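You operate a simulated robot arm through the tools that you are given. There is no shell and no other tool. Be economical: measure what you need, move in short steps, check, and stop when the job is done.

The job below is to be done with a simulated two-armed robot. You get a single attempt, and the scene is never put back.

JOB
Take the teal can cap and put it on top of the green block on the inside of the gravel tub. Then take the beige rock from the orange tray and put it on the teal table. Then fetch the green sieve from the blue table and set it on the table shelf. Then take the green wheel chock from the blue table and leave it in the green hopper. Then take the brown filter from the blue table and put it on the orange table. Then put the pot that says "1 mm" from the teal table on the grey tile. The order counts. Set down upright: wheel chock, brown filter, pot.

The check looks at the end state, three seconds after you hand in, the way a careful person would. Anything else that was tipped, shoved, dropped, spilled or broken makes it a failure. Lids that push on must go on centred and level and be pressed home; caps that screw on are set level and turned clockwise until they are tight.

ROBOT AND FRAMES
Two 7-joint arms with fingered hands on one trunk, on a base that drives. Base frame: it is fixed to the floor where the robot stands at the start and does not move with it; the origin is under the middle of the robot, x ahead of it, y to its left, z up. Readings come in mm, rad, newtons and seconds.
The left shoulder is at the start at [52, 187, 1222], the right one opposite. With the tool pointing down near the work surface each hand reaches from about 100 to 440 mm from the robot's upright axis, wherever it stands, measured 20 degrees to its own side. Places, roughly: beige rock (6x5x5 cm) [500, -200, 200]; brown filter (6x6x8 cm) [400, -1200, 800]; green block (6x6x9 cm) [400, -200, 800]; green hopper [1600, 3400, 700]; green sieve [750, -250, 750]; grey tile (12x9x2 cm) [900, -2500, 700]; orange table [-1400, -1000, 700]; pot [500, -2250, 750]; table shelf [500, 400, 300]; teal can cap (5x5x2 cm) [500, -100, 800]; teal table [600, -2200, 700]; wheel chock [500, -750, 750]. Payload 3.6 kg a hand.
The tool frame of a hand sits at the grasp point between the pads (the TCP): z along the fingers, y along the line on which they close. The tips reach 26 mm beyond it. Largest opening 88 mm; the body of the gripper starts 30 mm behind the TCP. The gripper is a hand of 3 fingers: y runs from the thumb to the fingers, the wrist lies at [-17, -98, -164] in the tool frame, and closing takes about 1.5 s.
Orientation is that of the tool frame in the base frame, as a unit quaternion [w, x, y, z]. With the fingers straight down and the wrist toward the robot, the tool's x, y and z point along [0, 1, 0], [1, 0, 0] and [0, 0, -1] of the base frame.

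CONTROLS
- The arms move only by the tool jog_arm. It takes "left_motion", "right_motion" or both (then of equal length, played together; a hand with none holds still); each is text: rows parted by semicolons, each of 7 numbers parted by spaces: the shift along the base's x, y, z in units of 50 mm (1.0 is 50 mm), then the turn, a rotation vector about the base's x, y, z in units of 8 degrees (1.0 is 8 degrees), then the opening, from 0 (shut) to 1 (fully open). In form: tx ty tz ax ay az grip; .... A call has 1 to 12 rows; each row shifts and turns the commanded pose from where the row before left it. A call with a number of a shift or a turn outside -1 to 1 is refused whole. A row lasts 0.2 s, in which the tool goes at most 50 mm and 0.15 rad; a call with a longer step from one row to the next is refused whole, and so is a gripper value outside its range. A pose out of reach is approached as far as the arm can. The call stops where the force on the tool passes 40 N (or 10 N more than at its start, if that is more) or the arm is blocked; 0.2 s more then pass. Each finger travels about 153 mm/s and halts on what it meets, pressing with about 27 N; the grip force reading is that of the motor and also rises with nothing between the fingers. The clock runs only during rows and for 0.2 s after the last one: add rows that do not move to give the fingers time. It gives the time, the measured TCP pose, the force on the tool (base axes), the opening and the grip force at its end, in the units of the frame above (readings bear some noise), with the torque about the TCP (base axes, N m) and any sound that the robot's microphone picked up.
- Cameras (640 x 400 px; columns grow to the right, rows downward): "scene" is now at [238.7, -25.4, 1124.9]; the picture's right is [-0.26, -0.96, 0.00], its down [-0.42, 0.12, -0.90] and it looks along [0.87, -0.24, -0.44] (base axes); focal length 214 px, centre (320, 200). "left" rides on the left gripper at [-56, -80, -102] in its tool frame; the picture's right is [-0.73, -0.32, 0.60], its down [0.62, -0.67, 0.41] and it looks along [0.27, 0.68, 0.69] (tool axes); focal length 247 px, centre (320, 200). "right" rides on the right gripper at [56, -80, -102] in its tool frame; the picture's right is [-0.73, 0.32, -0.60], its down [-0.62, -0.66, 0.41] and it looks along [-0.27, 0.68, 0.69] (tool axes); focal length 247 px, centre (320, 200). There is no depth. A picture from a camera that has moved, and an enlarged one, comes with that camera's place and axes in the base frame and with its lens.
- capture(camera): a new picture of that camera. The clock stands still meanwhile.
- slide_trunk(by): slides the trunk up (or, below 0, down) by that many mm; the arms and the scene camera ride with it, the base frame stays. It gives what a move gives, with no picture.
- roll_base(legs): drives the robot by 1 to 6 legs, each [ahead, left, turn to the left] in mm, mm and rad, along the robot's own axes; the way and the turn of a leg run together, so that a leg with both is an arc; at most 1500 mm and 3.142 rad a leg. The arms and the cameras ride along, it lands a little off, and it stops where it bumps. It gives what a move gives.
- hand_shape(shape, hand): the hand has 3 fingers and takes this shape, open, in about a second: jaw (thumb against the fingers, like two jaws); tri (thumb and two fingers); tip (a fingertip pinch); poke (one finger out to press); point (the index stretched); flat (the hand flat); cup (the hand cupped); fist (a fist). The gripper value then closes the fingers along that shape, each until it touches; the sizes above hold for jaw. It gives what a move gives, with no picture.
- turn_head(pan, tilt): turns the head with the scene camera to pan (to the left, within 1.047 rad either way) and tilt (down, from -0.506 to 1.204), counted from straight ahead of the robot. It gives what a move gives.
- zoom(camera, box): a new picture of the part [left, top, right, bottom] of that camera's present view, enlarged. The clock stands still meanwhile.
- job_done(): hands the job in; it is judged then, once.

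Work in short steps. Places have to be worked out from the pictures, the camera data and where the tool is seen: move nearer, look again, correct. Check each grasp and each placing, and mend what went wrong. You have 186 turns and 158 pictures in all, those below and enlarged ones among them. Open the grippers and draw the arms clear of the work before you hand the job in, unless the task says otherwise; then end with one line.

The tools are called after ">>>" by a JSON object that holds its "fn" and its "kwargs". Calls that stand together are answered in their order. jog_arm: Moves the arms, as the interface text tells. Its arguments: {"type":"object","properties":{"left_motion":{"type":"string"},"right_motion":{"type":"string"}},"required":[]} The other tools are called the same way: slide_trunk (by) slides the trunk up or down; hand_shape (shape, hand) gives the hand a shape; roll_base (legs) drives the base; turn_head (pan, tilt) turns the head that bears the scene camera; capture (camera) takes a picture; zoom (camera, box) takes an enlarged picture of a part of a camera's view; job_done () hands the job in.

At the start:

```text
time_s: 0.0
left_eef_pos: [547.1, 50.3, 1182.8]
left_orientation: [0.0, 0.707, 0.707, 0.0]
left_wrist_force: [-0.3, -0.5, 0.1]
left_torque: [0.0, 0.02, 0.04]
left_width: 87.5
left_grasp_force: 0.1
left_shape: jaw
right_eef_pos: [378.6, -286.9, 992.0]
right_orientation: [-0.001, 0.707, 0.708, 0.0]
right_wrist_force: [0.3, -0.4, -0.1]
right_torque: [-0.02, -0.03, 0.02]
right_width: 87.8
right_grasp_force: 0.1
right_shape: jaw
trunk travel left (down, up): [-365.0, 392.0]
robot x, y, heading: [-3.3, -2.6, -0.004]
head pan, tilt: [-0.269, 0.454]
```

scene: 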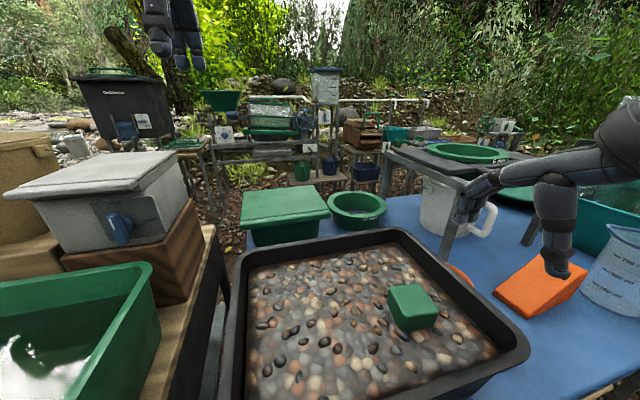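
right: 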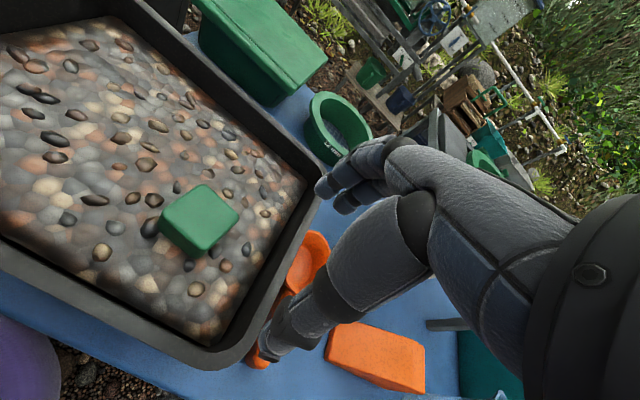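
left: 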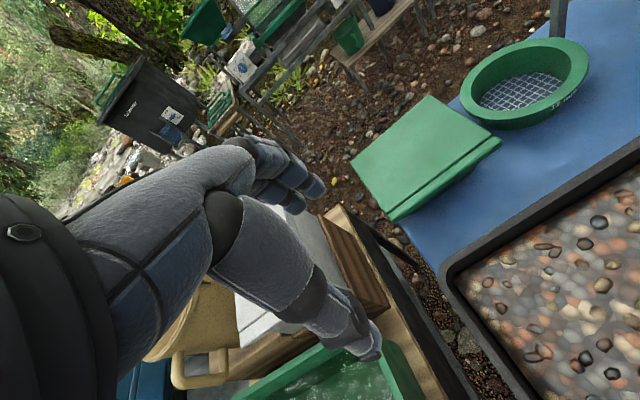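

I'll start by looking at the tub closely to find the teal cap and the block.

>>> {"fn": "zoom", "kwargs": {"camera": "scene", "box": [220, 220, 540, 400]}}

>>> {"fn": "turn_head", "kwargs": {"pan": -0.3, "tilt": 1.0}}

>>> {"fn": "capture", "kwargs": {"camera": "scene"}}

```text
2.00 times, centred on (380, 310) of scene
camera zoom: at [238.7, -25.4, 1124.9], right [-0.26, -0.96, 0.0], down [-0.42, 0.12, -0.9], along [0.87, -0.24, -0.44], focal length 429 px, centre (200, -20)
```

zoom: 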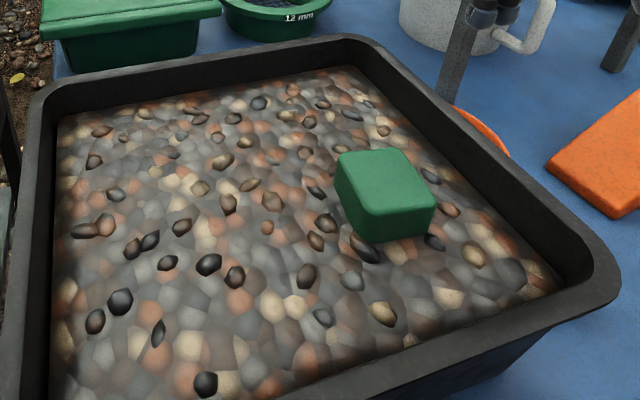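

```text
time_s: 1.0
left_eef_pos: [546.6, 49.8, 1182.7]
left_orientation: [0.0, 0.707, 0.707, 0.0]
left_wrist_force: [-0.2, 0.6, -0.5]
left_torque: [0.01, -0.01, 0.02]
left_width: 87.6
left_grasp_force: 0.0
left_shape: jaw
right_eef_pos: [380.2, -287.0, 992.5]
right_orientation: [0.0, 0.707, 0.707, -0.001]
right_wrist_force: [1.1, 0.1, -0.1]
right_torque: [0.05, -0.02, -0.02]
right_width: 87.6
right_grasp_force: 0.1
right_shape: jaw
trunk travel left (down, up): [-365.0, 392.0]
robot x, y, heading: [0.3, 3.3, -0.002]
head pan, tilt: [-0.3, 1.0]
```

```text
153 pictures are left
camera scene: at [216.7, -21.7, 1079.6], right [-0.3, -0.96, 0.0], down [-0.8, 0.25, -0.54], along [0.52, -0.16, -0.84], focal length 214 px, centre (320, 200)
```

scene: 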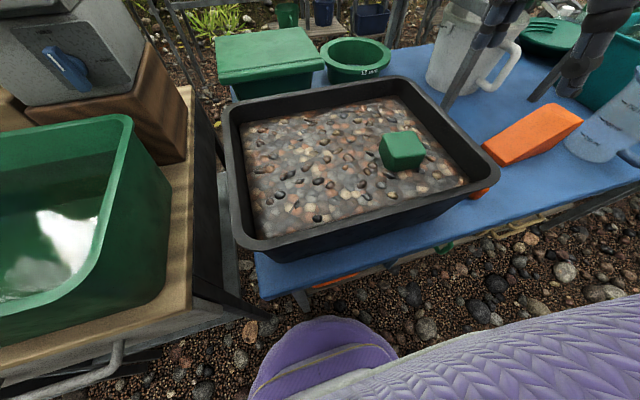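

The cap isn't on the gravel. I'll look further right and ahead.

>>> {"fn": "turn_head", "kwargs": {"pan": -0.9, "tilt": 0.75}}

>>> {"fn": "capture", "kwargs": {"camera": "scene"}}

>>> {"fn": "turn_head", "kwargs": {"pan": 0.4, "tilt": 0.9}}

>>> {"fn": "capture", "kwargs": {"camera": "scene"}}

```text
time_s: 2.0
left_eef_pos: [546.8, 49.5, 1180.9]
left_orientation: [-0.001, 0.707, 0.708, 0.0]
left_wrist_force: [0.0, 0.5, 0.2]
left_torque: [0.0, 0.0, 0.0]
left_width: 87.8
left_grasp_force: 0.1
left_shape: jaw
right_eef_pos: [378.3, -286.6, 993.2]
right_orientation: [0.0, 0.707, 0.707, 0.0]
right_wrist_force: [-0.4, -0.7, 0.4]
right_torque: [0.0, 0.01, 0.06]
right_width: 87.7
right_grasp_force: 0.0
right_shape: jaw
trunk travel left (down, up): [-365.0, 392.0]
robot x, y, heading: [2.8, 1.9, -0.001]
head pan, tilt: [-0.901, 0.75]
```

```text
152 pictures are left
camera scene: at [201.6, -65.9, 1098.6], right [-0.78, -0.62, 0.0], down [-0.42, 0.53, -0.73], along [0.45, -0.57, -0.68], focal length 214 px, centre (320, 200)
```

scene: 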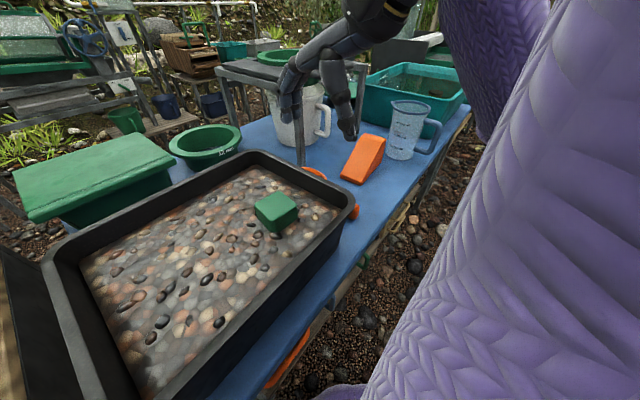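

```text
time_s: 3.4
left_eef_pos: [546.7, 50.6, 1182.0]
left_orientation: [0.0, 0.707, 0.707, 0.0]
left_wrist_force: [0.1, 0.1, 0.3]
left_torque: [-0.01, -0.01, 0.03]
left_width: 87.8
left_grasp_force: 0.2
left_shape: jaw
right_eef_pos: [379.4, -285.9, 993.2]
right_orientation: [-0.001, 0.707, 0.707, 0.0]
right_wrist_force: [0.8, -0.1, 0.4]
right_torque: [-0.04, -0.03, 0.01]
right_width: 87.6
right_grasp_force: 0.0
right_shape: jaw
trunk travel left (down, up): [-365.0, 392.0]
robot x, y, heading: [4.6, -0.3, 0.001]
head pan, tilt: [0.4, 0.901]
```

```text
151 pictures are left
camera scene: at [219.7, 28.3, 1086.8], right [0.39, -0.92, 0.0], down [-0.72, -0.3, -0.62], along [0.57, 0.24, -0.78], focal length 214 px, centre (320, 200)
```

scene: 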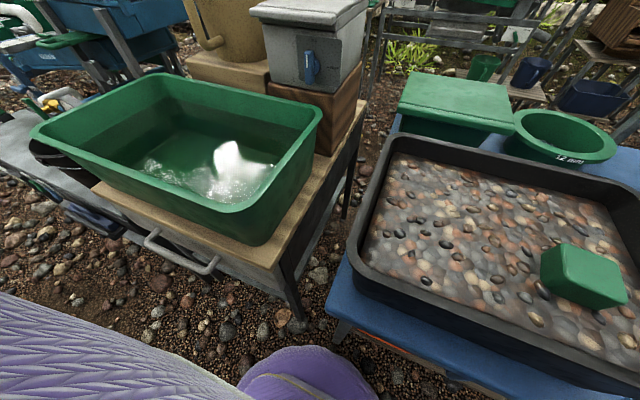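

The cap may be hidden behind the block or a wall. I'll bring the left hand camera overhead and tilt it to look straight down on the tub.

>>> {"fn": "jog_arm", "kwargs": {"left_motion": "0 -0.5 0.5 0 1 0 1; 0 -0.5 0.5 0 1 0 1; 0 -0.5 0 0 1 0 1; 0 -0.5 0 0 1 0 1; 0 -0.5 0 0 0 0 1; 0 -0.5 0 0 0 0 1; 0 0 0 0 0 0 1"}}

>>> {"fn": "capture", "kwargs": {"camera": "left"}}

```text
time_s: 5.0
left_eef_pos: [523.6, -71.7, 1220.5]
left_orientation: [-0.195, 0.679, 0.68, -0.194]
left_wrist_force: [0.5, 0.6, -0.9]
left_torque: [0.02, 0.0, -0.02]
left_width: 87.7
left_grasp_force: 0.0
left_shape: jaw
left hand out of reach, approached as far as the arm can: row 4, 5, 6
right_eef_pos: [380.9, -287.1, 991.5]
right_orientation: [-0.001, 0.707, 0.707, 0.0]
right_wrist_force: [-0.3, 0.4, 0.5]
right_torque: [-0.01, 0.04, 0.03]
right_width: 87.8
right_grasp_force: 0.0
right_shape: jaw
trunk travel left (down, up): [-365.0, 392.0]
robot x, y, heading: [-1.8, -1.3, -0.0]
head pan, tilt: [0.4, 0.901]
```

```text
150 pictures are left
camera left: at [509.2, -128.7, 1348.6], right [-0.59, -0.73, -0.34], down [-0.78, 0.62, 0.0], along [0.21, 0.27, -0.94], focal length 247 px, centre (320, 200)
```

left: 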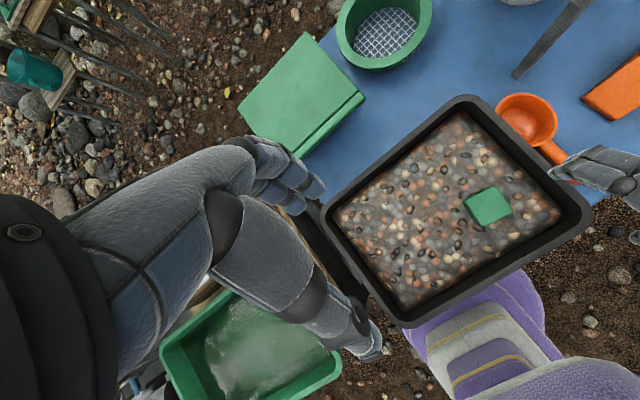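

No cap in the tub from above; I'll zoom in on the details.

>>> {"fn": "zoom", "kwargs": {"camera": "left", "box": [320, 80, 640, 280]}}

>>> {"fn": "turn_head", "kwargs": {"pan": -0.3, "tilt": 0.55}}

>>> {"fn": "zoom", "kwargs": {"camera": "scene", "box": [160, 100, 480, 300]}}

>>> {"fn": "zoom", "kwargs": {"camera": "scene", "box": [400, 100, 640, 300]}}

```text
2.00 times, centred on (480, 180) of left
camera zoom: at [509.2, -128.7, 1348.6], right [-0.59, -0.73, -0.34], down [-0.78, 0.62, 0.0], along [0.21, 0.27, -0.94], focal length 494 px, centre (0, 240)
```

zoom: 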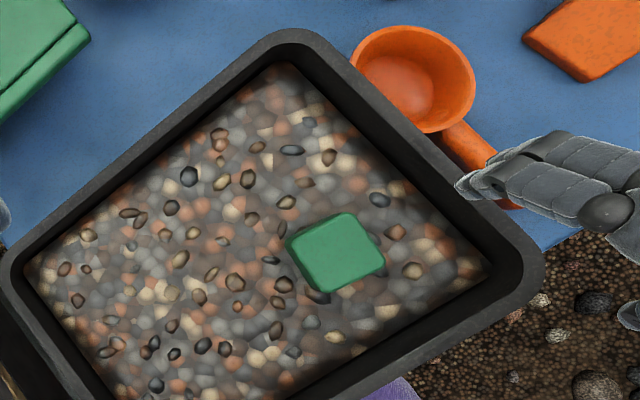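

```text
time_s: 6.1
left_eef_pos: [523.9, -71.4, 1219.0]
left_orientation: [-0.196, 0.68, 0.679, -0.194]
left_wrist_force: [-0.4, -0.2, 0.2]
left_torque: [-0.02, 0.02, -0.02]
left_width: 87.9
left_grasp_force: 0.0
left_shape: jaw
right_eef_pos: [380.4, -286.7, 992.9]
right_orientation: [0.0, 0.707, 0.707, 0.0]
right_wrist_force: [-0.6, 0.2, -0.4]
right_torque: [0.02, -0.01, 0.0]
right_width: 87.8
right_grasp_force: 0.0
right_shape: jaw
trunk travel left (down, up): [-365.0, 392.0]
robot x, y, heading: [-0.1, -2.9, 0.001]
head pan, tilt: [-0.3, 0.55]
```

```text
2.00 times, centred on (320, 200) of scene
camera zoom: at [235.9, -27.5, 1116.0], right [-0.29, -0.96, 0.0], down [-0.5, 0.15, -0.85], along [0.81, -0.25, -0.52], focal length 429 px, centre (320, 200)
```

zoom: 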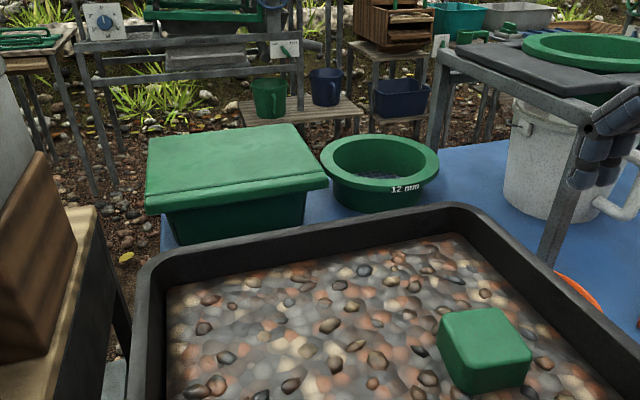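

```text
2.00 times, centred on (520, 200) of scene
camera zoom: at [235.9, -27.5, 1116.0], right [-0.29, -0.96, 0.0], down [-0.5, 0.15, -0.85], along [0.81, -0.25, -0.52], focal length 429 px, centre (-80, 200)
```

zoom: 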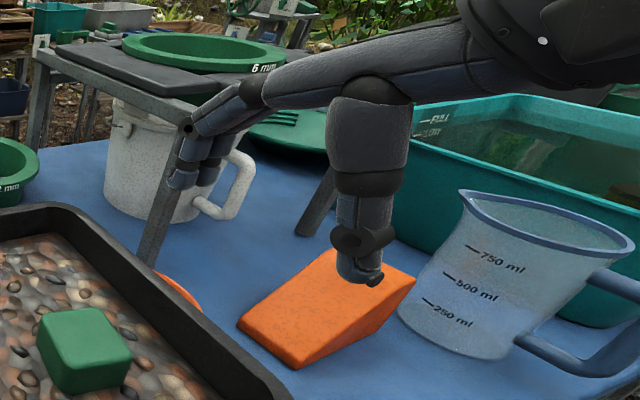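

I'll zoom harder around the rough cap location (~(400,212) in the left view).

>>> {"fn": "zoom", "kwargs": {"camera": "left", "box": [330, 160, 490, 260]}}

>>> {"fn": "zoom", "kwargs": {"camera": "left", "box": [400, 100, 560, 200]}}

```text
4.00 times, centred on (410, 210) of left
camera zoom: at [509.2, -128.2, 1348.6], right [-0.59, -0.73, -0.34], down [-0.78, 0.62, 0.0], along [0.21, 0.27, -0.94], focal length 988 px, centre (-40, 160)
```

zoom: 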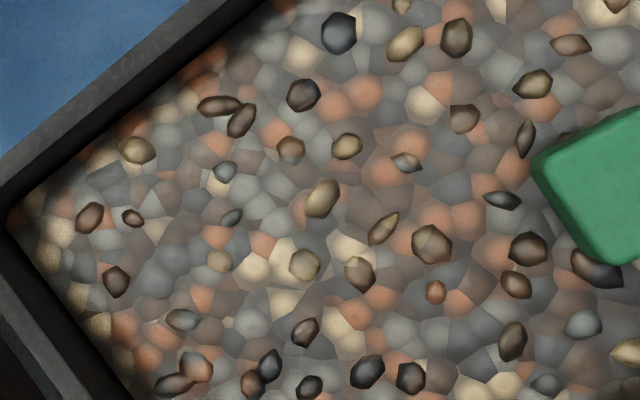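

```text
4.00 times, centred on (480, 150) of left
camera zoom: at [509.2, -128.2, 1348.6], right [-0.59, -0.73, -0.34], down [-0.78, 0.62, 0.0], along [0.21, 0.27, -0.94], focal length 988 px, centre (-320, 400)
```

zoom: 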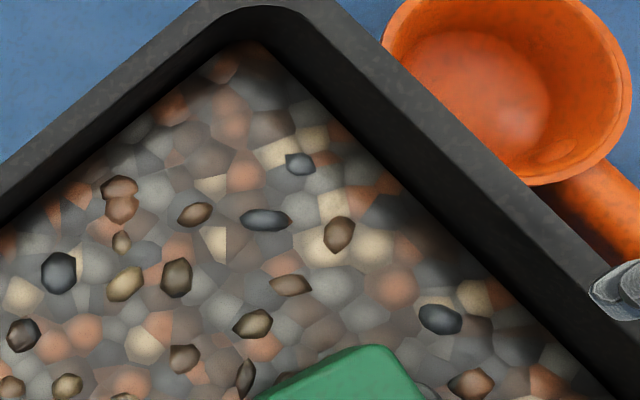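

The tub gravel surface is at ~808 and the cap must be buried or nearly so around [500,-100]. I'll look for relief or a teal glimpse from the scene camera.

>>> {"fn": "zoom", "kwargs": {"camera": "scene", "box": [240, 205, 400, 305]}}

>>> {"fn": "zoom", "kwargs": {"camera": "left", "box": [380, 190, 540, 290]}}

```text
4.00 times, centred on (320, 255) of scene
camera zoom: at [235.9, -27.5, 1116.0], right [-0.29, -0.96, 0.0], down [-0.5, 0.15, -0.85], along [0.81, -0.25, -0.52], focal length 858 px, centre (320, -20)
```

zoom: 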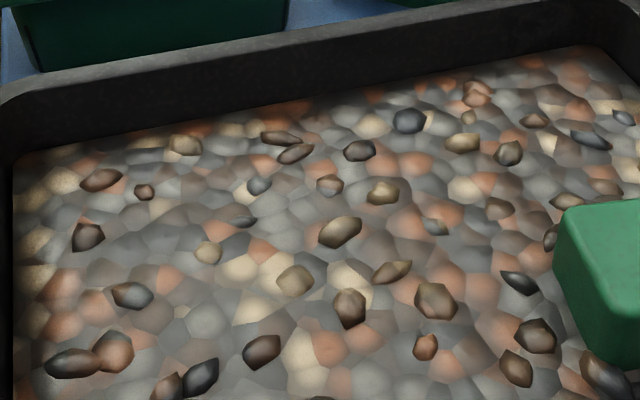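

```text
4.00 times, centred on (460, 240) of left
camera zoom: at [509.2, -128.2, 1348.6], right [-0.59, -0.73, -0.34], down [-0.78, 0.62, 0.0], along [0.21, 0.27, -0.94], focal length 988 px, centre (-240, 40)
```

zoom: 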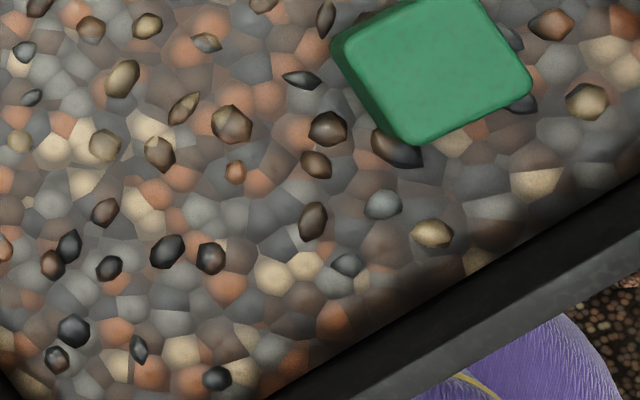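

The surface shows nothing teal, so it must be buried. I'll check base clearance to the table before moving in.

>>> {"fn": "turn_head", "kwargs": {"pan": -0.1, "tilt": 1.2}}

>>> {"fn": "capture", "kwargs": {"camera": "scene"}}

```text
time_s: 7.1
left_eef_pos: [524.1, -70.9, 1220.8]
left_orientation: [-0.196, 0.679, 0.68, -0.194]
left_wrist_force: [0.4, -0.3, -0.8]
left_torque: [-0.01, 0.0, 0.01]
left_width: 88.0
left_grasp_force: 0.1
left_shape: jaw
right_eef_pos: [378.9, -286.3, 992.3]
right_orientation: [0.0, 0.707, 0.708, -0.001]
right_wrist_force: [-0.8, -0.7, 0.2]
right_torque: [-0.02, 0.0, -0.01]
right_width: 88.0
right_grasp_force: 0.0
right_shape: jaw
trunk travel left (down, up): [-365.0, 392.0]
robot x, y, heading: [-4.1, 3.4, 0.004]
head pan, tilt: [-0.099, 1.201]
```

```text
142 pictures are left
camera scene: at [205.8, -6.7, 1067.0], right [-0.1, -0.99, 0.0], down [-0.93, 0.09, -0.36], along [0.36, -0.04, -0.93], focal length 214 px, centre (320, 200)
```

scene: 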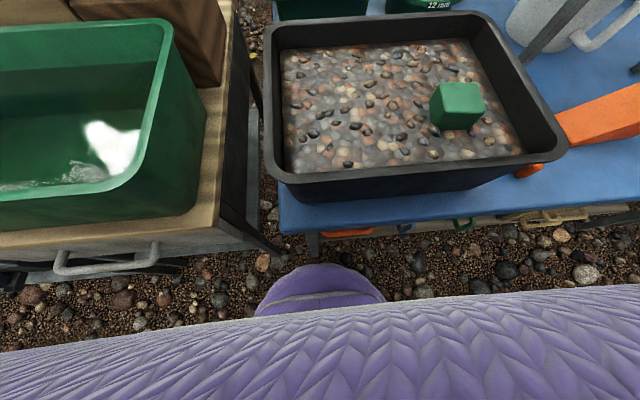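

I'll restore the left hand to straight down and try lowering it over [490,-100], to learn whether it reaches; park the right hand back a bit to stay clear.

>>> {"fn": "jog_arm", "kwargs": {"left_motion": "0 0 0 0 -1 0 1; 0 0 0 0 -1 0 1; 0 0 -1 0 -1 0 1; 0 0 -1 0 -1 0 1; -0.3 -0.3 -1 0 0 0 1; -0.4 -0.3 -1 0 0 0 1; 0 0 -1 0 0 0 1; 0 0 0 0 0 0 1", "right_motion": "0 -1 0 0 0 0 1; 0 -1 0 0 0 0 1; 0 -1 0 0 0 0 1; 0 0 0 0 0 0 1; 0 0 0 0 0 0 1; 0 0 0 0 0 0 1; 0 0 0 0 0 0 1; 0 0 0 0 0 0 1"}}

>>> {"fn": "capture", "kwargs": {"camera": "left"}}

```text
refused: row 5 steps farther than a row can; nothing moved
```

```text
141 pictures are left
camera left: at [509.2, -128.3, 1348.6], right [-0.59, -0.73, -0.34], down [-0.78, 0.62, 0.0], along [0.21, 0.27, -0.94], focal length 247 px, centre (320, 200)
```

left: 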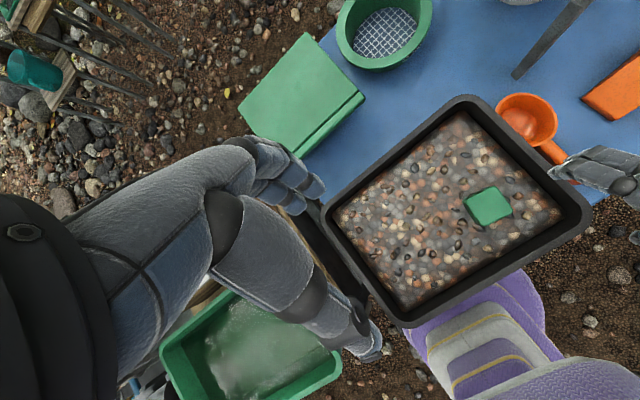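

The total shift per row is capped at 50 mm; I'll redo with smaller steps.

>>> {"fn": "jog_arm", "kwargs": {"left_motion": "0 0 0 0 -1 0 1; 0 0 0 0 -1 0 1; 0 0 -0.9 0 -1 0 1; 0 0 -0.9 0 -1 0 1; -0.4 -0.3 -0.8 0 0 0 1; -0.4 -0.3 -0.8 0 0 0 1; 0 0 -0.8 0 0 0 1; 0 0 -0.8 0 0 0 1; 0 0 0 0 0 0 1", "right_motion": "0 -1 0 0 0 0 1; 0 -1 0 0 0 0 1; 0 -1 0 0 0 0 1; 0 0 0 0 0 0 1; 0 0 0 0 0 0 1; 0 0 0 0 0 0 1; 0 0 0 0 0 0 1; 0 0 0 0 0 0 1; 0 0 0 0 0 0 1"}}

```text
time_s: 9.1
left_eef_pos: [483.8, -102.2, 968.4]
left_orientation: [0.0, 0.707, 0.707, 0.0]
left_wrist_force: [0.2, 0.7, 0.3]
left_torque: [0.0, 0.02, 0.04]
left_width: 87.7
left_grasp_force: 0.1
left_shape: jaw
right_eef_pos: [380.2, -435.5, 992.3]
right_orientation: [0.0, 0.707, 0.707, -0.001]
right_wrist_force: [0.6, 0.3, 0.1]
right_torque: [0.02, 0.0, -0.04]
right_width: 87.6
right_grasp_force: 0.1
right_shape: jaw
trunk travel left (down, up): [-365.0, 392.0]
robot x, y, heading: [1.0, 4.0, 0.004]
head pan, tilt: [-0.099, 1.201]
```

The left hand reaches. I'll descend toward the gravel gently and probe it.

>>> {"fn": "jog_arm", "kwargs": {"left_motion": "0 0 -1 0 0 0 0.5; 0 0 -1 0 0 0 0.5; 0 0 -0.4 0 0 0 0.5; 0 0 -0.2 0 0 0 0.5; 0 0 -0.2 0 0 0 0.5; 0 0 -0.2 0 0 0 0.5; 0 0 -0.2 0 0 0 0.5"}}

>>> {"fn": "capture", "kwargs": {"camera": "scene"}}

```text
time_s: 10.9
left_eef_pos: [514.3, -68.4, 815.6]
left_orientation: [0.0, 0.694, 0.72, 0.031]
left_wrist_force: [0.4, 1.1, 0.8]
left_torque: [-0.01, 0.0, 0.01]
left_width: 44.4
left_grasp_force: 0.0
left_shape: jaw
right_eef_pos: [380.8, -436.2, 993.2]
right_orientation: [0.0, 0.707, 0.707, 0.0]
right_wrist_force: [-0.3, 0.1, 0.4]
right_torque: [0.02, -0.03, 0.01]
right_width: 87.7
right_grasp_force: 0.0
right_shape: jaw
trunk travel left (down, up): [-365.0, 392.0]
robot x, y, heading: [0.5, -0.4, 0.002]
head pan, tilt: [-0.099, 1.201]
stopped in row 7 (left hand): the arm was blocked; the commanded pose is now the measured one
```

```text
140 pictures are left
camera scene: at [205.8, -6.5, 1066.9], right [-0.1, -1.0, 0.0], down [-0.93, 0.09, -0.36], along [0.36, -0.04, -0.93], focal length 214 px, centre (320, 200)
```

scene: 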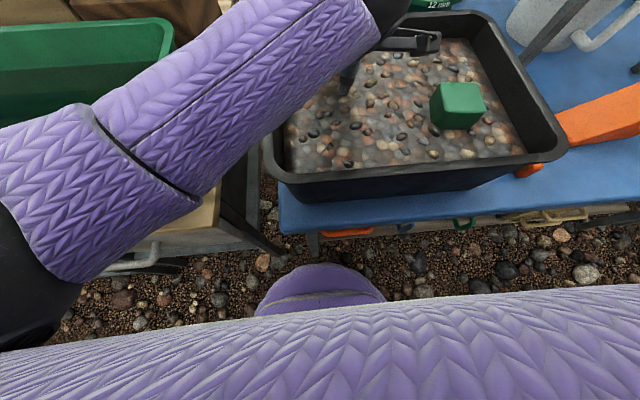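

The arm got blocked (likely elbow by the wood table). I'll lift out, then drive right ~200 mm so the left arm works straight ahead.

>>> {"fn": "jog_arm", "kwargs": {"left_motion": "0 0 0.5 0 0 0 0.5; 0 0 1 0 0 0 0.5; 0 0 1 0 0 0 0.5; 0 0 1 0 0 0 0.5; 0 0 0.5 0 0 0 0.5; 0 0 0 0 0 0 0.5", "right_motion": "0 0 0 0 0 0 1; -0.5 0 0.6 0 0 0 1; -0.5 0 0.6 0 0 0 1; -0.5 0 0.6 0 0 0 1; -0.5 0 0.6 0 0 0 1; 0 0 0 0 0 0 1"}}

>>> {"fn": "roll_base", "kwargs": {"legs": [[0, -200, 0]]}}

>>> {"fn": "capture", "kwargs": {"camera": "scene"}}

```text
time_s: 12.5
left_eef_pos: [528.9, -33.7, 1001.7]
left_orientation: [-0.018, 0.677, 0.734, 0.052]
left_wrist_force: [0.2, 0.1, 0.2]
left_torque: [-0.01, -0.01, -0.01]
left_width: 44.2
left_grasp_force: 0.0
left_shape: jaw
right_eef_pos: [281.3, -437.3, 1113.2]
right_orientation: [0.001, 0.707, 0.707, 0.0]
right_wrist_force: [-0.4, 0.5, -0.5]
right_torque: [0.01, -0.01, -0.01]
right_width: 87.6
right_grasp_force: 0.1
right_shape: jaw
trunk travel left (down, up): [-365.0, 392.0]
robot x, y, heading: [1.5, -1.8, 0.0]
head pan, tilt: [-0.099, 1.201]
stopped in row 6 (left hand): the arm was blocked; the commanded pose is now the measured one
```

```text
time_s: 14.1
left_eef_pos: [527.9, -237.8, 1000.6]
left_orientation: [-0.019, 0.677, 0.734, 0.051]
left_wrist_force: [-0.1, 0.5, 0.5]
left_torque: [0.03, 0.02, -0.02]
left_width: 44.2
left_grasp_force: 0.0
left_shape: jaw
right_eef_pos: [279.4, -639.4, 1111.6]
right_orientation: [0.001, 0.707, 0.707, 0.0]
right_wrist_force: [-0.4, -0.1, -1.6]
right_torque: [0.01, 0.0, 0.02]
right_width: 87.4
right_grasp_force: 0.1
right_shape: jaw
trunk travel left (down, up): [-365.0, 392.0]
robot x, y, heading: [1.8, -204.3, 0.0]
head pan, tilt: [-0.099, 1.201]
```

```text
139 pictures are left
camera scene: at [205.7, -208.9, 1066.9], right [-0.1, -0.99, 0.0], down [-0.93, 0.09, -0.36], along [0.36, -0.04, -0.93], focal length 214 px, centre (320, 200)
```

scene: 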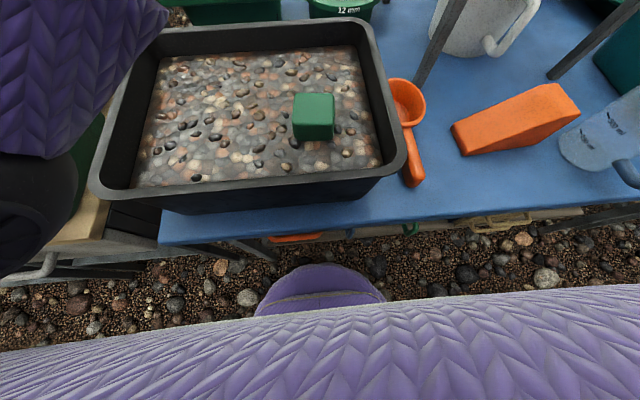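

Drive went fine. Now straighten the left hand and move it over [490,-120] from the new stance.

>>> {"fn": "jog_arm", "kwargs": {"left_motion": "0 0.5 0 -0.35 0.16 -0.29 0.5; -0.3 0.5 0 -0.36 0.17 -0.29 0.5; -0.3 0.8 0 0 0 0 0.5; -0.1 0.6 -0.4 0 0 0 0.5; 0 0 -0.9 0 0 0 0.5; 0 0 -0.9 0 0 0 0.5; 0 0 -0.4 0 0 0 0.5; 0 0 0 0 0 0 0.5"}}

>>> {"fn": "capture", "kwargs": {"camera": "scene"}}

```text
time_s: 15.9
left_eef_pos: [493.8, -115.7, 870.1]
left_orientation: [0.0, 0.707, 0.707, 0.002]
left_wrist_force: [-0.8, 0.0, 0.0]
left_torque: [0.02, -0.02, 0.03]
left_width: 44.2
left_grasp_force: 0.0
left_shape: jaw
right_eef_pos: [280.6, -637.3, 1112.1]
right_orientation: [0.0, 0.707, 0.707, -0.001]
right_wrist_force: [0.8, -0.5, 1.0]
right_torque: [0.02, -0.03, 0.02]
right_width: 87.6
right_grasp_force: 0.1
right_shape: jaw
trunk travel left (down, up): [-365.0, 392.0]
robot x, y, heading: [-0.1, -197.2, -0.003]
head pan, tilt: [-0.099, 1.201]
```

```text
138 pictures are left
camera scene: at [205.6, -207.7, 1067.0], right [-0.1, -0.99, 0.0], down [-0.93, 0.09, -0.36], along [0.36, -0.04, -0.93], focal length 214 px, centre (320, 200)
```

scene: 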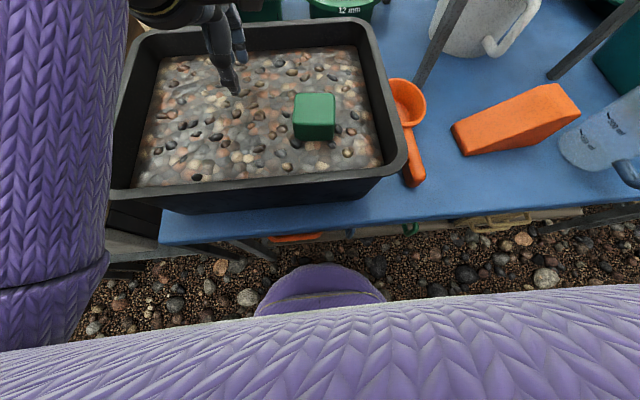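

Now probe downward into the gravel in small steps.

>>> {"fn": "jog_arm", "kwargs": {"left_motion": "0 0 -0.4 0 0 0 0.5; 0 0 -0.3 0 0 0 0.5; 0 0 -0.2 0 0 0 0.5; 0 0 -0.2 0 0 0 0.5; 0 0 -0.2 0 0 0 0.5; 0 0 0 0 0 0 0.5"}}

>>> {"fn": "zoom", "kwargs": {"camera": "scene", "box": [110, 20, 430, 220]}}

```text
time_s: 17.3
left_eef_pos: [503.2, -103.6, 809.9]
left_orientation: [0.001, 0.704, 0.71, 0.014]
left_wrist_force: [-0.4, -0.3, -0.6]
left_torque: [-0.03, 0.01, -0.01]
left_width: 44.3
left_grasp_force: 0.0
left_shape: jaw
right_eef_pos: [281.1, -638.1, 1113.0]
right_orientation: [0.0, 0.706, 0.708, 0.0]
right_wrist_force: [-0.3, -0.5, 0.2]
right_torque: [-0.01, 0.02, 0.02]
right_width: 87.7
right_grasp_force: 0.1
right_shape: jaw
trunk travel left (down, up): [-365.0, 392.0]
robot x, y, heading: [1.3, -199.7, -0.001]
head pan, tilt: [-0.099, 1.201]
```

```text
2.00 times, centred on (270, 120) of scene
camera zoom: at [205.6, -207.7, 1067.0], right [-0.1, -0.99, 0.0], down [-0.93, 0.09, -0.36], along [0.36, -0.04, -0.93], focal length 429 px, centre (420, 360)
```

zoom: 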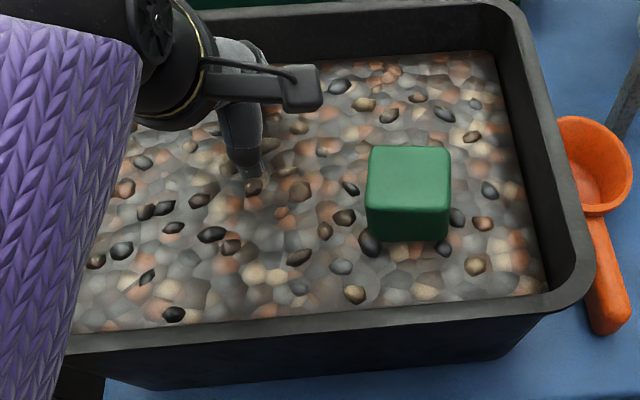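

The pose is drifting sideways as it descends without tool force; the forearm is likely touching the tub rim. I'll lift, raise the trunk so the elbow is higher, and see what the gravel looks like.

>>> {"fn": "jog_arm", "kwargs": {"left_motion": "0 0 0.5 0 0 0 0.5; 0 0 1 0 0 0 0.5; 0 0 1 0 0 0 0.5; 0 0 0 0 0 0 0.5"}}

>>> {"fn": "slide_trunk", "kwargs": {"by": 180}}

>>> {"fn": "zoom", "kwargs": {"camera": "scene", "box": [110, 20, 430, 220]}}

```text
time_s: 18.5
left_eef_pos: [498.1, -73.8, 916.0]
left_orientation: [-0.036, 0.698, 0.715, 0.035]
left_wrist_force: [0.2, 0.8, 1.2]
left_torque: [-0.04, 0.01, -0.05]
left_width: 44.2
left_grasp_force: 0.0
left_shape: jaw
right_eef_pos: [280.4, -637.4, 1112.6]
right_orientation: [0.001, 0.707, 0.707, 0.0]
right_wrist_force: [0.9, 0.5, 1.1]
right_torque: [-0.02, -0.01, -0.02]
right_width: 87.7
right_grasp_force: 0.1
right_shape: jaw
trunk travel left (down, up): [-365.0, 392.0]
robot x, y, heading: [-2.8, -201.2, -0.004]
head pan, tilt: [-0.099, 1.201]
stopped in row 4 (left hand): the arm was blocked; the commanded pose is now the measured one
```

```text
time_s: 20.5
left_eef_pos: [499.2, -47.0, 1087.0]
left_orientation: [-0.057, 0.689, 0.721, 0.055]
left_wrist_force: [0.0, 0.2, 0.1]
left_torque: [-0.02, 0.0, -0.01]
left_width: 44.1
left_grasp_force: 0.0
left_shape: jaw
right_eef_pos: [280.7, -639.1, 1292.5]
right_orientation: [0.0, 0.707, 0.707, 0.0]
right_wrist_force: [0.7, -0.2, 0.1]
right_torque: [-0.02, 0.0, 0.0]
right_width: 87.8
right_grasp_force: 0.0
right_shape: jaw
trunk travel left (down, up): [-545.0, 212.0]
robot x, y, heading: [0.6, -199.1, -0.0]
head pan, tilt: [-0.099, 1.201]
```

```text
2.00 times, centred on (270, 120) of scene
camera zoom: at [191.0, -207.7, 1255.4], right [-0.1, -0.99, 0.0], down [-0.93, 0.09, -0.36], along [0.36, -0.04, -0.93], focal length 429 px, centre (420, 360)
```

zoom: 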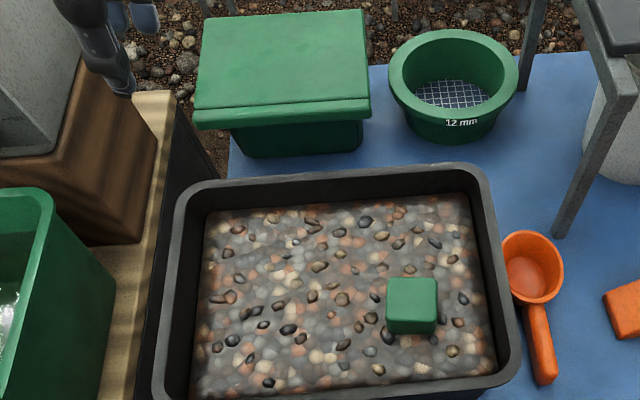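

The gravel closes up behind the fingers. I'll check what the left arm is touching by looking left.

>>> {"fn": "turn_head", "kwargs": {"pan": 0.7, "tilt": 0.8}}

>>> {"fn": "capture", "kwargs": {"camera": "scene"}}

```text
time_s: 21.7
left_eef_pos: [500.5, -47.1, 1090.9]
left_orientation: [-0.055, 0.689, 0.721, 0.056]
left_wrist_force: [-0.8, 0.4, -0.3]
left_torque: [-0.02, 0.0, 0.01]
left_width: 44.6
left_grasp_force: 0.0
left_shape: jaw
right_eef_pos: [280.5, -638.8, 1293.2]
right_orientation: [0.0, 0.707, 0.707, 0.0]
right_wrist_force: [0.8, 0.0, 0.4]
right_torque: [-0.03, 0.03, 0.01]
right_width: 87.6
right_grasp_force: 0.1
right_shape: jaw
trunk travel left (down, up): [-545.0, 212.0]
robot x, y, heading: [-2.0, -200.8, -0.004]
head pan, tilt: [0.7, 0.799]
```

```text
135 pictures are left
camera scene: at [197.1, -150.2, 1283.2], right [0.64, -0.77, 0.0], down [-0.55, -0.46, -0.7], along [0.53, 0.45, -0.72], focal length 214 px, centre (320, 200)
```

scene: 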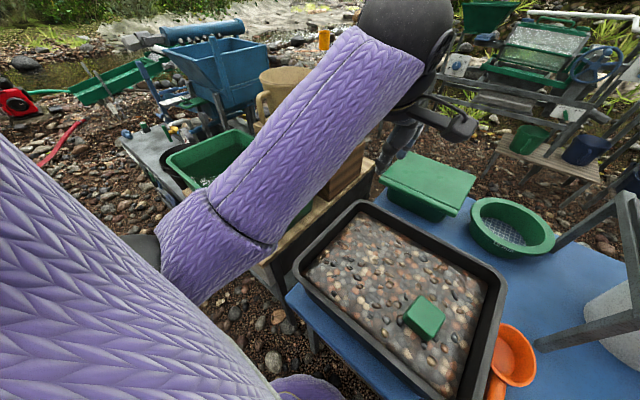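

The arm looks free now. Straighten the hand and descend over [490,-110] with the elbow higher; look from the left at clearance.

>>> {"fn": "jog_arm", "kwargs": {"left_motion": "0 -0.6 0 -0.56 0 -0.16 0.5; 0 -0.6 0 -0.56 0 -0.16 0.5; -0.2 0 -0.9 0 0 0 0.5; 0 0 -1 0 0 0 0.5; 0 0 -1 0 0 0 0.5; 0 0 -1 0 0 0 0.5; 0 0 -0.4 0 0 0 0.5; 0 0 0 0 0 0 0.5"}}

>>> {"fn": "capture", "kwargs": {"camera": "scene"}}

```text
time_s: 22.3
left_eef_pos: [510.1, -59.8, 1076.8]
left_orientation: [-0.029, 0.693, 0.719, 0.039]
left_wrist_force: [0.1, 0.0, -0.3]
left_torque: [0.02, -0.01, 0.02]
left_width: 44.1
left_grasp_force: 0.0
left_shape: jaw
right_eef_pos: [281.6, -637.3, 1293.5]
right_orientation: [0.001, 0.706, 0.708, 0.0]
right_wrist_force: [-0.3, -0.3, 0.4]
right_torque: [0.01, -0.01, 0.02]
right_width: 87.8
right_grasp_force: 0.2
right_shape: jaw
trunk travel left (down, up): [-545.0, 212.0]
robot x, y, heading: [-0.9, -201.1, -0.004]
head pan, tilt: [0.7, 0.799]
stopped in row 3 (left hand): the arm was blocked; the commanded pose is now the measured one
```

```text
134 pictures are left
camera scene: at [197.1, -150.0, 1283.3], right [0.64, -0.77, 0.0], down [-0.55, -0.46, -0.7], along [0.53, 0.45, -0.72], focal length 214 px, centre (320, 200)
```

scene: 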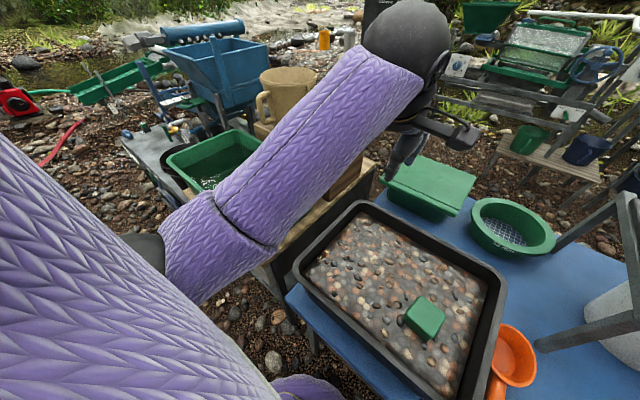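

The target is ~500 mm from the axis, beyond the 440 reach; I need to stand closer. I'll back off first and look under the table, which I need for the rock anyway.

>>> {"fn": "jog_arm", "kwargs": {"left_motion": "0 0 1 0 0 0 0.5; 0 0 1 0 0 0 0.5; -0.6 0.6 0 -0.4 0 -0.3 0.5; -0.6 0.6 0 0 0 0 0.5; -0.6 0.6 0 0 0 0 0.5; -0.6 0.6 0 0 0 0 0.5; 0 0 0 0 0 0 1"}}

>>> {"fn": "roll_base", "kwargs": {"legs": [[-500, 0, 0]]}}

>>> {"fn": "slide_trunk", "kwargs": {"by": -300}}

>>> {"fn": "turn_head", "kwargs": {"pan": 0, "tilt": 0.6}}

>>> {"fn": "capture", "kwargs": {"camera": "scene"}}

```text
time_s: 23.9
left_eef_pos: [388.5, 58.7, 1177.8]
left_orientation: [-0.007, 0.71, 0.704, 0.018]
left_wrist_force: [0.0, 0.6, 0.3]
left_torque: [-0.02, 0.02, 0.0]
left_width: 87.7
left_grasp_force: 0.1
left_shape: jaw
right_eef_pos: [282.1, -639.4, 1292.5]
right_orientation: [0.0, 0.708, 0.706, 0.0]
right_wrist_force: [-0.6, -1.0, -0.6]
right_torque: [0.0, -0.02, -0.01]
right_width: 87.7
right_grasp_force: 0.0
right_shape: jaw
trunk travel left (down, up): [-545.0, 212.0]
robot x, y, heading: [1.9, -204.4, 0.001]
head pan, tilt: [0.7, 0.799]
```

```text
time_s: 26.9
left_eef_pos: [-112.8, 59.6, 1178.2]
left_orientation: [-0.007, 0.71, 0.704, 0.018]
left_wrist_force: [-1.2, 0.4, 0.4]
left_torque: [-0.01, 0.0, 0.02]
left_width: 87.9
left_grasp_force: 0.1
left_shape: jaw
right_eef_pos: [-220.9, -637.4, 1292.7]
right_orientation: [0.0, 0.706, 0.708, -0.001]
right_wrist_force: [-0.4, -0.4, 0.6]
right_torque: [-0.02, -0.04, 0.01]
right_width: 87.9
right_grasp_force: 0.1
right_shape: jaw
trunk travel left (down, up): [-545.0, 212.0]
robot x, y, heading: [-502.4, -202.3, 0.001]
head pan, tilt: [0.7, 0.799]
```

```text
time_s: 29.9
left_eef_pos: [-100.4, 59.9, 847.2]
left_orientation: [-0.038, 0.71, 0.703, -0.013]
left_wrist_force: [0.2, 0.3, -0.9]
left_torque: [-0.01, -0.01, -0.01]
left_width: 87.9
left_grasp_force: 0.0
left_shape: jaw
right_eef_pos: [-196.8, -637.5, 972.8]
right_orientation: [-0.03, 0.706, 0.707, -0.03]
right_wrist_force: [-0.2, -0.7, 0.1]
right_torque: [-0.04, -0.04, 0.0]
right_width: 87.8
right_grasp_force: 0.0
right_shape: jaw
trunk travel left (down, up): [-245.0, 512.0]
robot x, y, heading: [-501.9, -201.2, -0.001]
head pan, tilt: [0.7, 0.799]
```

```text
time_s: 30.9
left_eef_pos: [-100.9, 59.8, 847.3]
left_orientation: [-0.038, 0.709, 0.704, -0.014]
left_wrist_force: [0.0, -0.2, -0.6]
left_torque: [0.0, -0.01, -0.04]
left_width: 87.6
left_grasp_force: 0.1
left_shape: jaw
right_eef_pos: [-197.1, -636.8, 972.3]
right_orientation: [-0.03, 0.705, 0.708, -0.03]
right_wrist_force: [-0.1, -0.1, 0.1]
right_torque: [0.05, -0.05, 0.01]
right_width: 87.8
right_grasp_force: 0.1
right_shape: jaw
trunk travel left (down, up): [-245.0, 512.0]
robot x, y, heading: [-501.6, -202.4, 0.008]
head pan, tilt: [0.0, 0.6]
```

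```text
133 pictures are left
camera scene: at [-244.4, -201.8, 981.4], right [0.0, -1.0, 0.0], down [-0.57, 0.0, -0.82], along [0.82, 0.0, -0.57], focal length 214 px, centre (320, 200)
```

scene: 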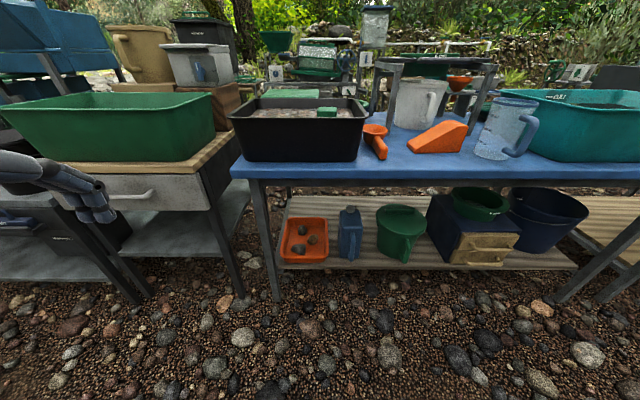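

Clear view: tray with three stones on the low shelf, round base fits between the legs. Move back in, standing ~80 mm closer and 60 mm further right, trunk +100 over the initial height.

>>> {"fn": "slide_trunk", "kwargs": {"by": 220}}

>>> {"fn": "roll_base", "kwargs": {"legs": [[500, -60, 0], [80, 0, 0]]}}

>>> {"fn": "turn_head", "kwargs": {"pan": 0.15, "tilt": 1.15}}

>>> {"fn": "capture", "kwargs": {"camera": "scene"}}

```text
time_s: 33.3
left_eef_pos: [-100.2, 60.1, 1067.8]
left_orientation: [-0.038, 0.709, 0.704, -0.013]
left_wrist_force: [0.1, -0.5, 0.8]
left_torque: [-0.02, 0.01, 0.01]
left_width: 87.7
left_grasp_force: 0.1
left_shape: jaw
right_eef_pos: [-197.6, -637.6, 1192.4]
right_orientation: [-0.03, 0.706, 0.707, -0.03]
right_wrist_force: [-0.1, 0.2, 0.4]
right_torque: [0.0, 0.01, 0.03]
right_width: 87.9
right_grasp_force: 0.0
right_shape: jaw
trunk travel left (down, up): [-465.0, 292.0]
robot x, y, heading: [-502.3, -200.0, 0.003]
head pan, tilt: [0.0, 0.6]
```

```text
time_s: 37.0
left_eef_pos: [470.0, 1.3, 1069.2]
left_orientation: [-0.037, 0.71, 0.704, -0.013]
left_wrist_force: [-0.1, 0.3, 0.5]
left_torque: [0.0, -0.02, 0.01]
left_width: 87.5
left_grasp_force: 0.0
left_shape: jaw
right_eef_pos: [372.4, -695.9, 1193.7]
right_orientation: [-0.029, 0.706, 0.707, -0.03]
right_wrist_force: [-0.2, -0.3, -1.3]
right_torque: [-0.02, -0.05, 0.01]
right_width: 87.9
right_grasp_force: 0.1
right_shape: jaw
trunk travel left (down, up): [-465.0, 292.0]
robot x, y, heading: [69.2, -258.5, -0.001]
head pan, tilt: [0.0, 0.6]
stopped in leg 2: the robot was blocked; the commanded pose is now the measured one
```

```text
time_s: 38.0
left_eef_pos: [472.6, 2.3, 1067.9]
left_orientation: [-0.038, 0.709, 0.704, -0.013]
left_wrist_force: [-0.4, -0.3, 0.0]
left_torque: [-0.02, -0.01, -0.01]
left_width: 87.7
left_grasp_force: 0.0
left_shape: jaw
right_eef_pos: [373.0, -696.1, 1192.2]
right_orientation: [-0.03, 0.706, 0.706, -0.03]
right_wrist_force: [0.4, 0.7, 1.3]
right_torque: [0.01, -0.01, 0.04]
right_width: 87.9
right_grasp_force: 0.0
right_shape: jaw
trunk travel left (down, up): [-465.0, 292.0]
robot x, y, heading: [68.3, -257.0, 0.002]
head pan, tilt: [0.15, 1.15]
```

```text
132 pictures are left
camera scene: at [267.6, -251.5, 1175.8], right [0.15, -0.99, 0.0], down [-0.9, -0.14, -0.41], along [0.4, 0.06, -0.91], focal length 214 px, centre (320, 200)
```

scene: 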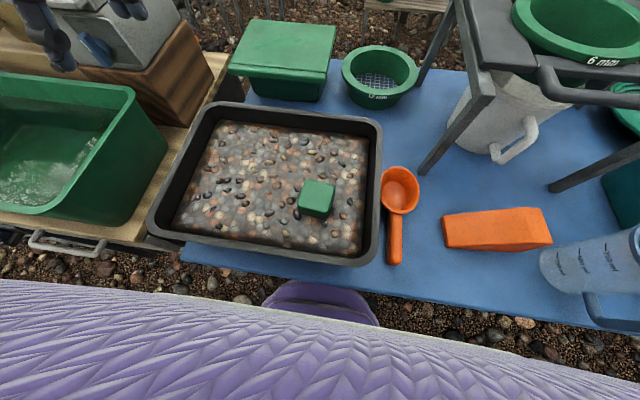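

Base touched the shelf at x≈69; fine. Now straighten the left hand and go above [495,-110], then lower.

>>> {"fn": "jog_arm", "kwargs": {"left_motion": "0.1 -0.7 0 -0.12 -0.26 0.02 1; 0.1 -0.7 0 -0.13 -0.26 0.03 1; 0.1 -0.8 -0.4 0 0 0 1; 0.1 0 -0.9 0 0 0 1; 0 0 -0.9 0 0 0 1; 0 0 -0.9 0 0 0 1; 0 0 -0.7 0 0 0 1; 0 0 0 0 0 0 1", "right_motion": "0 0 0 0 -0.6 0 1; 0 0 0 0 0 0 1; 0 0 0 0 0 0 1; 0 0 0 0 0 0 1; 0 0 0 0 0 0 1; 0 0 0 0 0 0 1; 0 0 0 0 0 0 1; 0 0 0 0 0 0 1"}}

>>> {"fn": "capture", "kwargs": {"camera": "scene"}}

```text
time_s: 39.8
left_eef_pos: [490.1, -108.3, 878.8]
left_orientation: [-0.001, 0.707, 0.707, 0.001]
left_wrist_force: [-0.1, -0.3, -0.3]
left_torque: [0.02, -0.01, 0.01]
left_width: 87.5
left_grasp_force: 0.0
left_shape: jaw
right_eef_pos: [372.7, -696.4, 1192.6]
right_orientation: [0.0, 0.706, 0.708, -0.001]
right_wrist_force: [-0.1, 0.1, 0.5]
right_torque: [-0.04, -0.01, 0.0]
right_width: 87.7
right_grasp_force: 0.0
right_shape: jaw
trunk travel left (down, up): [-465.0, 292.0]
robot x, y, heading: [72.0, -261.2, 0.001]
head pan, tilt: [0.15, 1.15]
```

```text
131 pictures are left
camera scene: at [267.8, -251.4, 1175.7], right [0.15, -0.99, 0.0], down [-0.9, -0.14, -0.41], along [0.4, 0.06, -0.91], focal length 214 px, centre (320, 200)
```

scene: 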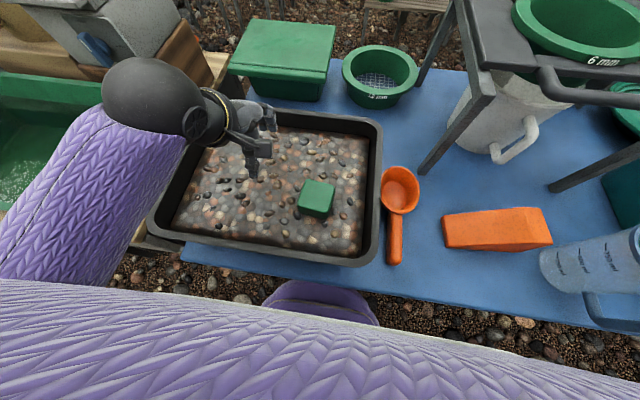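

Exact reach now. I'll push down into the gravel to TCP ~795 and close to feel for the cap.

>>> {"fn": "jog_arm", "kwargs": {"left_motion": "0 0 -0.6 0 0 0 1; 0 0 -0.3 0 0 0 1; 0 0 -0.3 0 0 0 1; 0 0 -0.3 0 0 0 1; 0 0 -0.2 0 0 0 1; 0 0 0 0 0 0 1"}}

>>> {"fn": "jog_arm", "kwargs": {"left_motion": "0 0 0 0 0 0 0.5; 0 0 0 0 0 0 0.1; 0 0 0 0 0 0 0; 0 0 0 0 0 0 0; 0 0 0 0 0 0 0; 0 0 0 0 0 0 0; 0 0 0 0 0 0 0; 0 0 0 0 0 0 0"}}

>>> {"fn": "zoom", "kwargs": {"camera": "scene", "box": [140, 60, 400, 280]}}

```text
time_s: 41.1
left_eef_pos: [490.9, -109.0, 793.9]
left_orientation: [-0.001, 0.707, 0.707, 0.0]
left_wrist_force: [0.2, 0.9, 0.0]
left_torque: [0.02, -0.02, 0.02]
left_width: 87.8
left_grasp_force: 0.1
left_shape: jaw
right_eef_pos: [372.9, -697.0, 1192.8]
right_orientation: [-0.001, 0.707, 0.707, -0.001]
right_wrist_force: [-1.0, -0.1, 0.3]
right_torque: [-0.04, 0.02, -0.02]
right_width: 87.6
right_grasp_force: 0.0
right_shape: jaw
trunk travel left (down, up): [-465.0, 292.0]
robot x, y, heading: [69.6, -256.7, 0.005]
head pan, tilt: [0.15, 1.15]
```

```text
time_s: 43.0
left_eef_pos: [490.6, -108.6, 793.4]
left_orientation: [-0.001, 0.707, 0.707, 0.0]
left_wrist_force: [0.0, 0.3, -1.0]
left_torque: [-0.02, 0.02, 0.02]
left_width: 0.0
left_grasp_force: 27.2
left_shape: jaw
right_eef_pos: [373.3, -696.9, 1194.3]
right_orientation: [-0.001, 0.706, 0.708, -0.001]
right_wrist_force: [-0.3, 1.1, -1.3]
right_torque: [-0.01, -0.05, 0.03]
right_width: 87.8
right_grasp_force: 0.0
right_shape: jaw
trunk travel left (down, up): [-465.0, 292.0]
robot x, y, heading: [69.5, -259.7, 0.005]
head pan, tilt: [0.15, 1.15]
```

```text
1.82 times, centred on (270, 170) of scene
camera zoom: at [267.8, -251.5, 1175.7], right [0.15, -0.99, 0.0], down [-0.9, -0.14, -0.41], along [0.4, 0.06, -0.91], focal length 390 px, centre (411, 254)
```

zoom: 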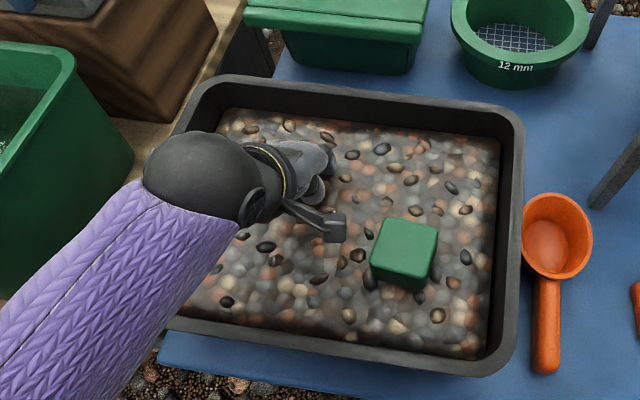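

Nothing there, and the gravel gives no resistance. I'll probe down with closed fingers for the bottom depth.

>>> {"fn": "jog_arm", "kwargs": {"left_motion": "0 0 -0.2 0 0 0 0; 0 0 -0.2 0 0 0 0; 0 0 -0.2 0 0 0 0; 0 0 -0.2 0 0 0 0; 0 0 -0.2 0 0 0 0; 0 0 -0.2 0 0 0 0"}}

```text
time_s: 43.5
left_eef_pos: [498.5, -111.9, 787.2]
left_orientation: [0.012, 0.707, 0.707, 0.009]
left_wrist_force: [-5.4, 0.3, 17.3]
left_torque: [0.01, 0.21, 0.0]
left_width: 0.1
left_grasp_force: 27.1
left_shape: jaw
right_eef_pos: [372.9, -696.7, 1193.3]
right_orientation: [-0.001, 0.706, 0.709, -0.001]
right_wrist_force: [0.5, -0.3, 0.3]
right_torque: [0.01, 0.01, -0.01]
right_width: 88.0
right_grasp_force: 0.0
right_shape: jaw
trunk travel left (down, up): [-465.0, 292.0]
robot x, y, heading: [68.5, -258.4, 0.004]
head pan, tilt: [0.15, 1.15]
stopped in row 2 (left hand): the force on the tool passed its limit at 49 N (the readings are from after the stop); the commanded pose is now the measured one
```

Bottom lies at tip z≈761, so the cap lies within 760–808. I'll probe-grasp in a grid; next at y≈-68.

>>> {"fn": "jog_arm", "kwargs": {"left_motion": "0 0 0.6 0 0.21 0 0; 0 0 0.6 0 0 0 1; 0 0.85 0 0 0 0 1; -0.1 0 0 0 0 0 1; 0 0 -0.5 0 0 0 1; 0 0 -0.55 0 0 0 1; 0 0 0 0 0 0 0; 0 0 0 0 0 0 0; 0 0 0 0 0 0 0; 0 0 0 0 0 0 0; 0 0 0 0 0 0 0; 0 0 0 0 0 0 0"}}

```text
time_s: 46.1
left_eef_pos: [492.1, -66.3, 791.4]
left_orientation: [-0.002, 0.707, 0.707, -0.004]
left_wrist_force: [-0.5, -0.6, -0.3]
left_torque: [-0.02, 0.01, -0.02]
left_width: 0.4
left_grasp_force: 27.6
left_shape: jaw
right_eef_pos: [372.8, -696.4, 1192.6]
right_orientation: [-0.001, 0.707, 0.707, -0.001]
right_wrist_force: [0.1, -0.4, -0.3]
right_torque: [0.02, 0.02, 0.01]
right_width: 87.7
right_grasp_force: 0.1
right_shape: jaw
trunk travel left (down, up): [-465.0, 292.0]
robot x, y, heading: [71.3, -257.5, 0.002]
head pan, tilt: [0.15, 1.15]
```

Empty. Next at y≈-150.

>>> {"fn": "jog_arm", "kwargs": {"left_motion": "0 0 0.9 0 0 0 0; 0 -0.8 0.1 0 0 0 1; 0 -0.85 0 0 0 0 1; 0 0 0 0 0 0 1; 0 0 -0.5 0 0 0 1; 0 0 -0.5 0 0 0 1; 0 0 0 0 0 0 0; 0 0 0 0 0 0 0; 0 0 0 0 0 0 0; 0 0 0 0 0 0 0; 0 0 0 0 0 0 0; 0 0 0 0 0 0 0"}}

```text
time_s: 47.7
left_eef_pos: [496.1, -95.2, 788.7]
left_orientation: [-0.029, 0.709, 0.703, 0.043]
left_wrist_force: [-1.8, -2.8, 25.7]
left_torque: [-0.11, 0.34, 0.22]
left_width: 34.7
left_grasp_force: 27.5
left_shape: jaw
right_eef_pos: [372.2, -697.0, 1193.0]
right_orientation: [-0.002, 0.706, 0.708, 0.0]
right_wrist_force: [-1.0, -0.1, 0.2]
right_torque: [0.02, -0.03, -0.01]
right_width: 87.8
right_grasp_force: 0.1
right_shape: jaw
trunk travel left (down, up): [-465.0, 292.0]
robot x, y, heading: [69.7, -262.1, -0.0]
head pan, tilt: [0.15, 1.15]
stopped in row 8 (left hand): the force on the tool passed its limit at 42 N (the readings are from after the stop); the commanded pose is now the measured one
```

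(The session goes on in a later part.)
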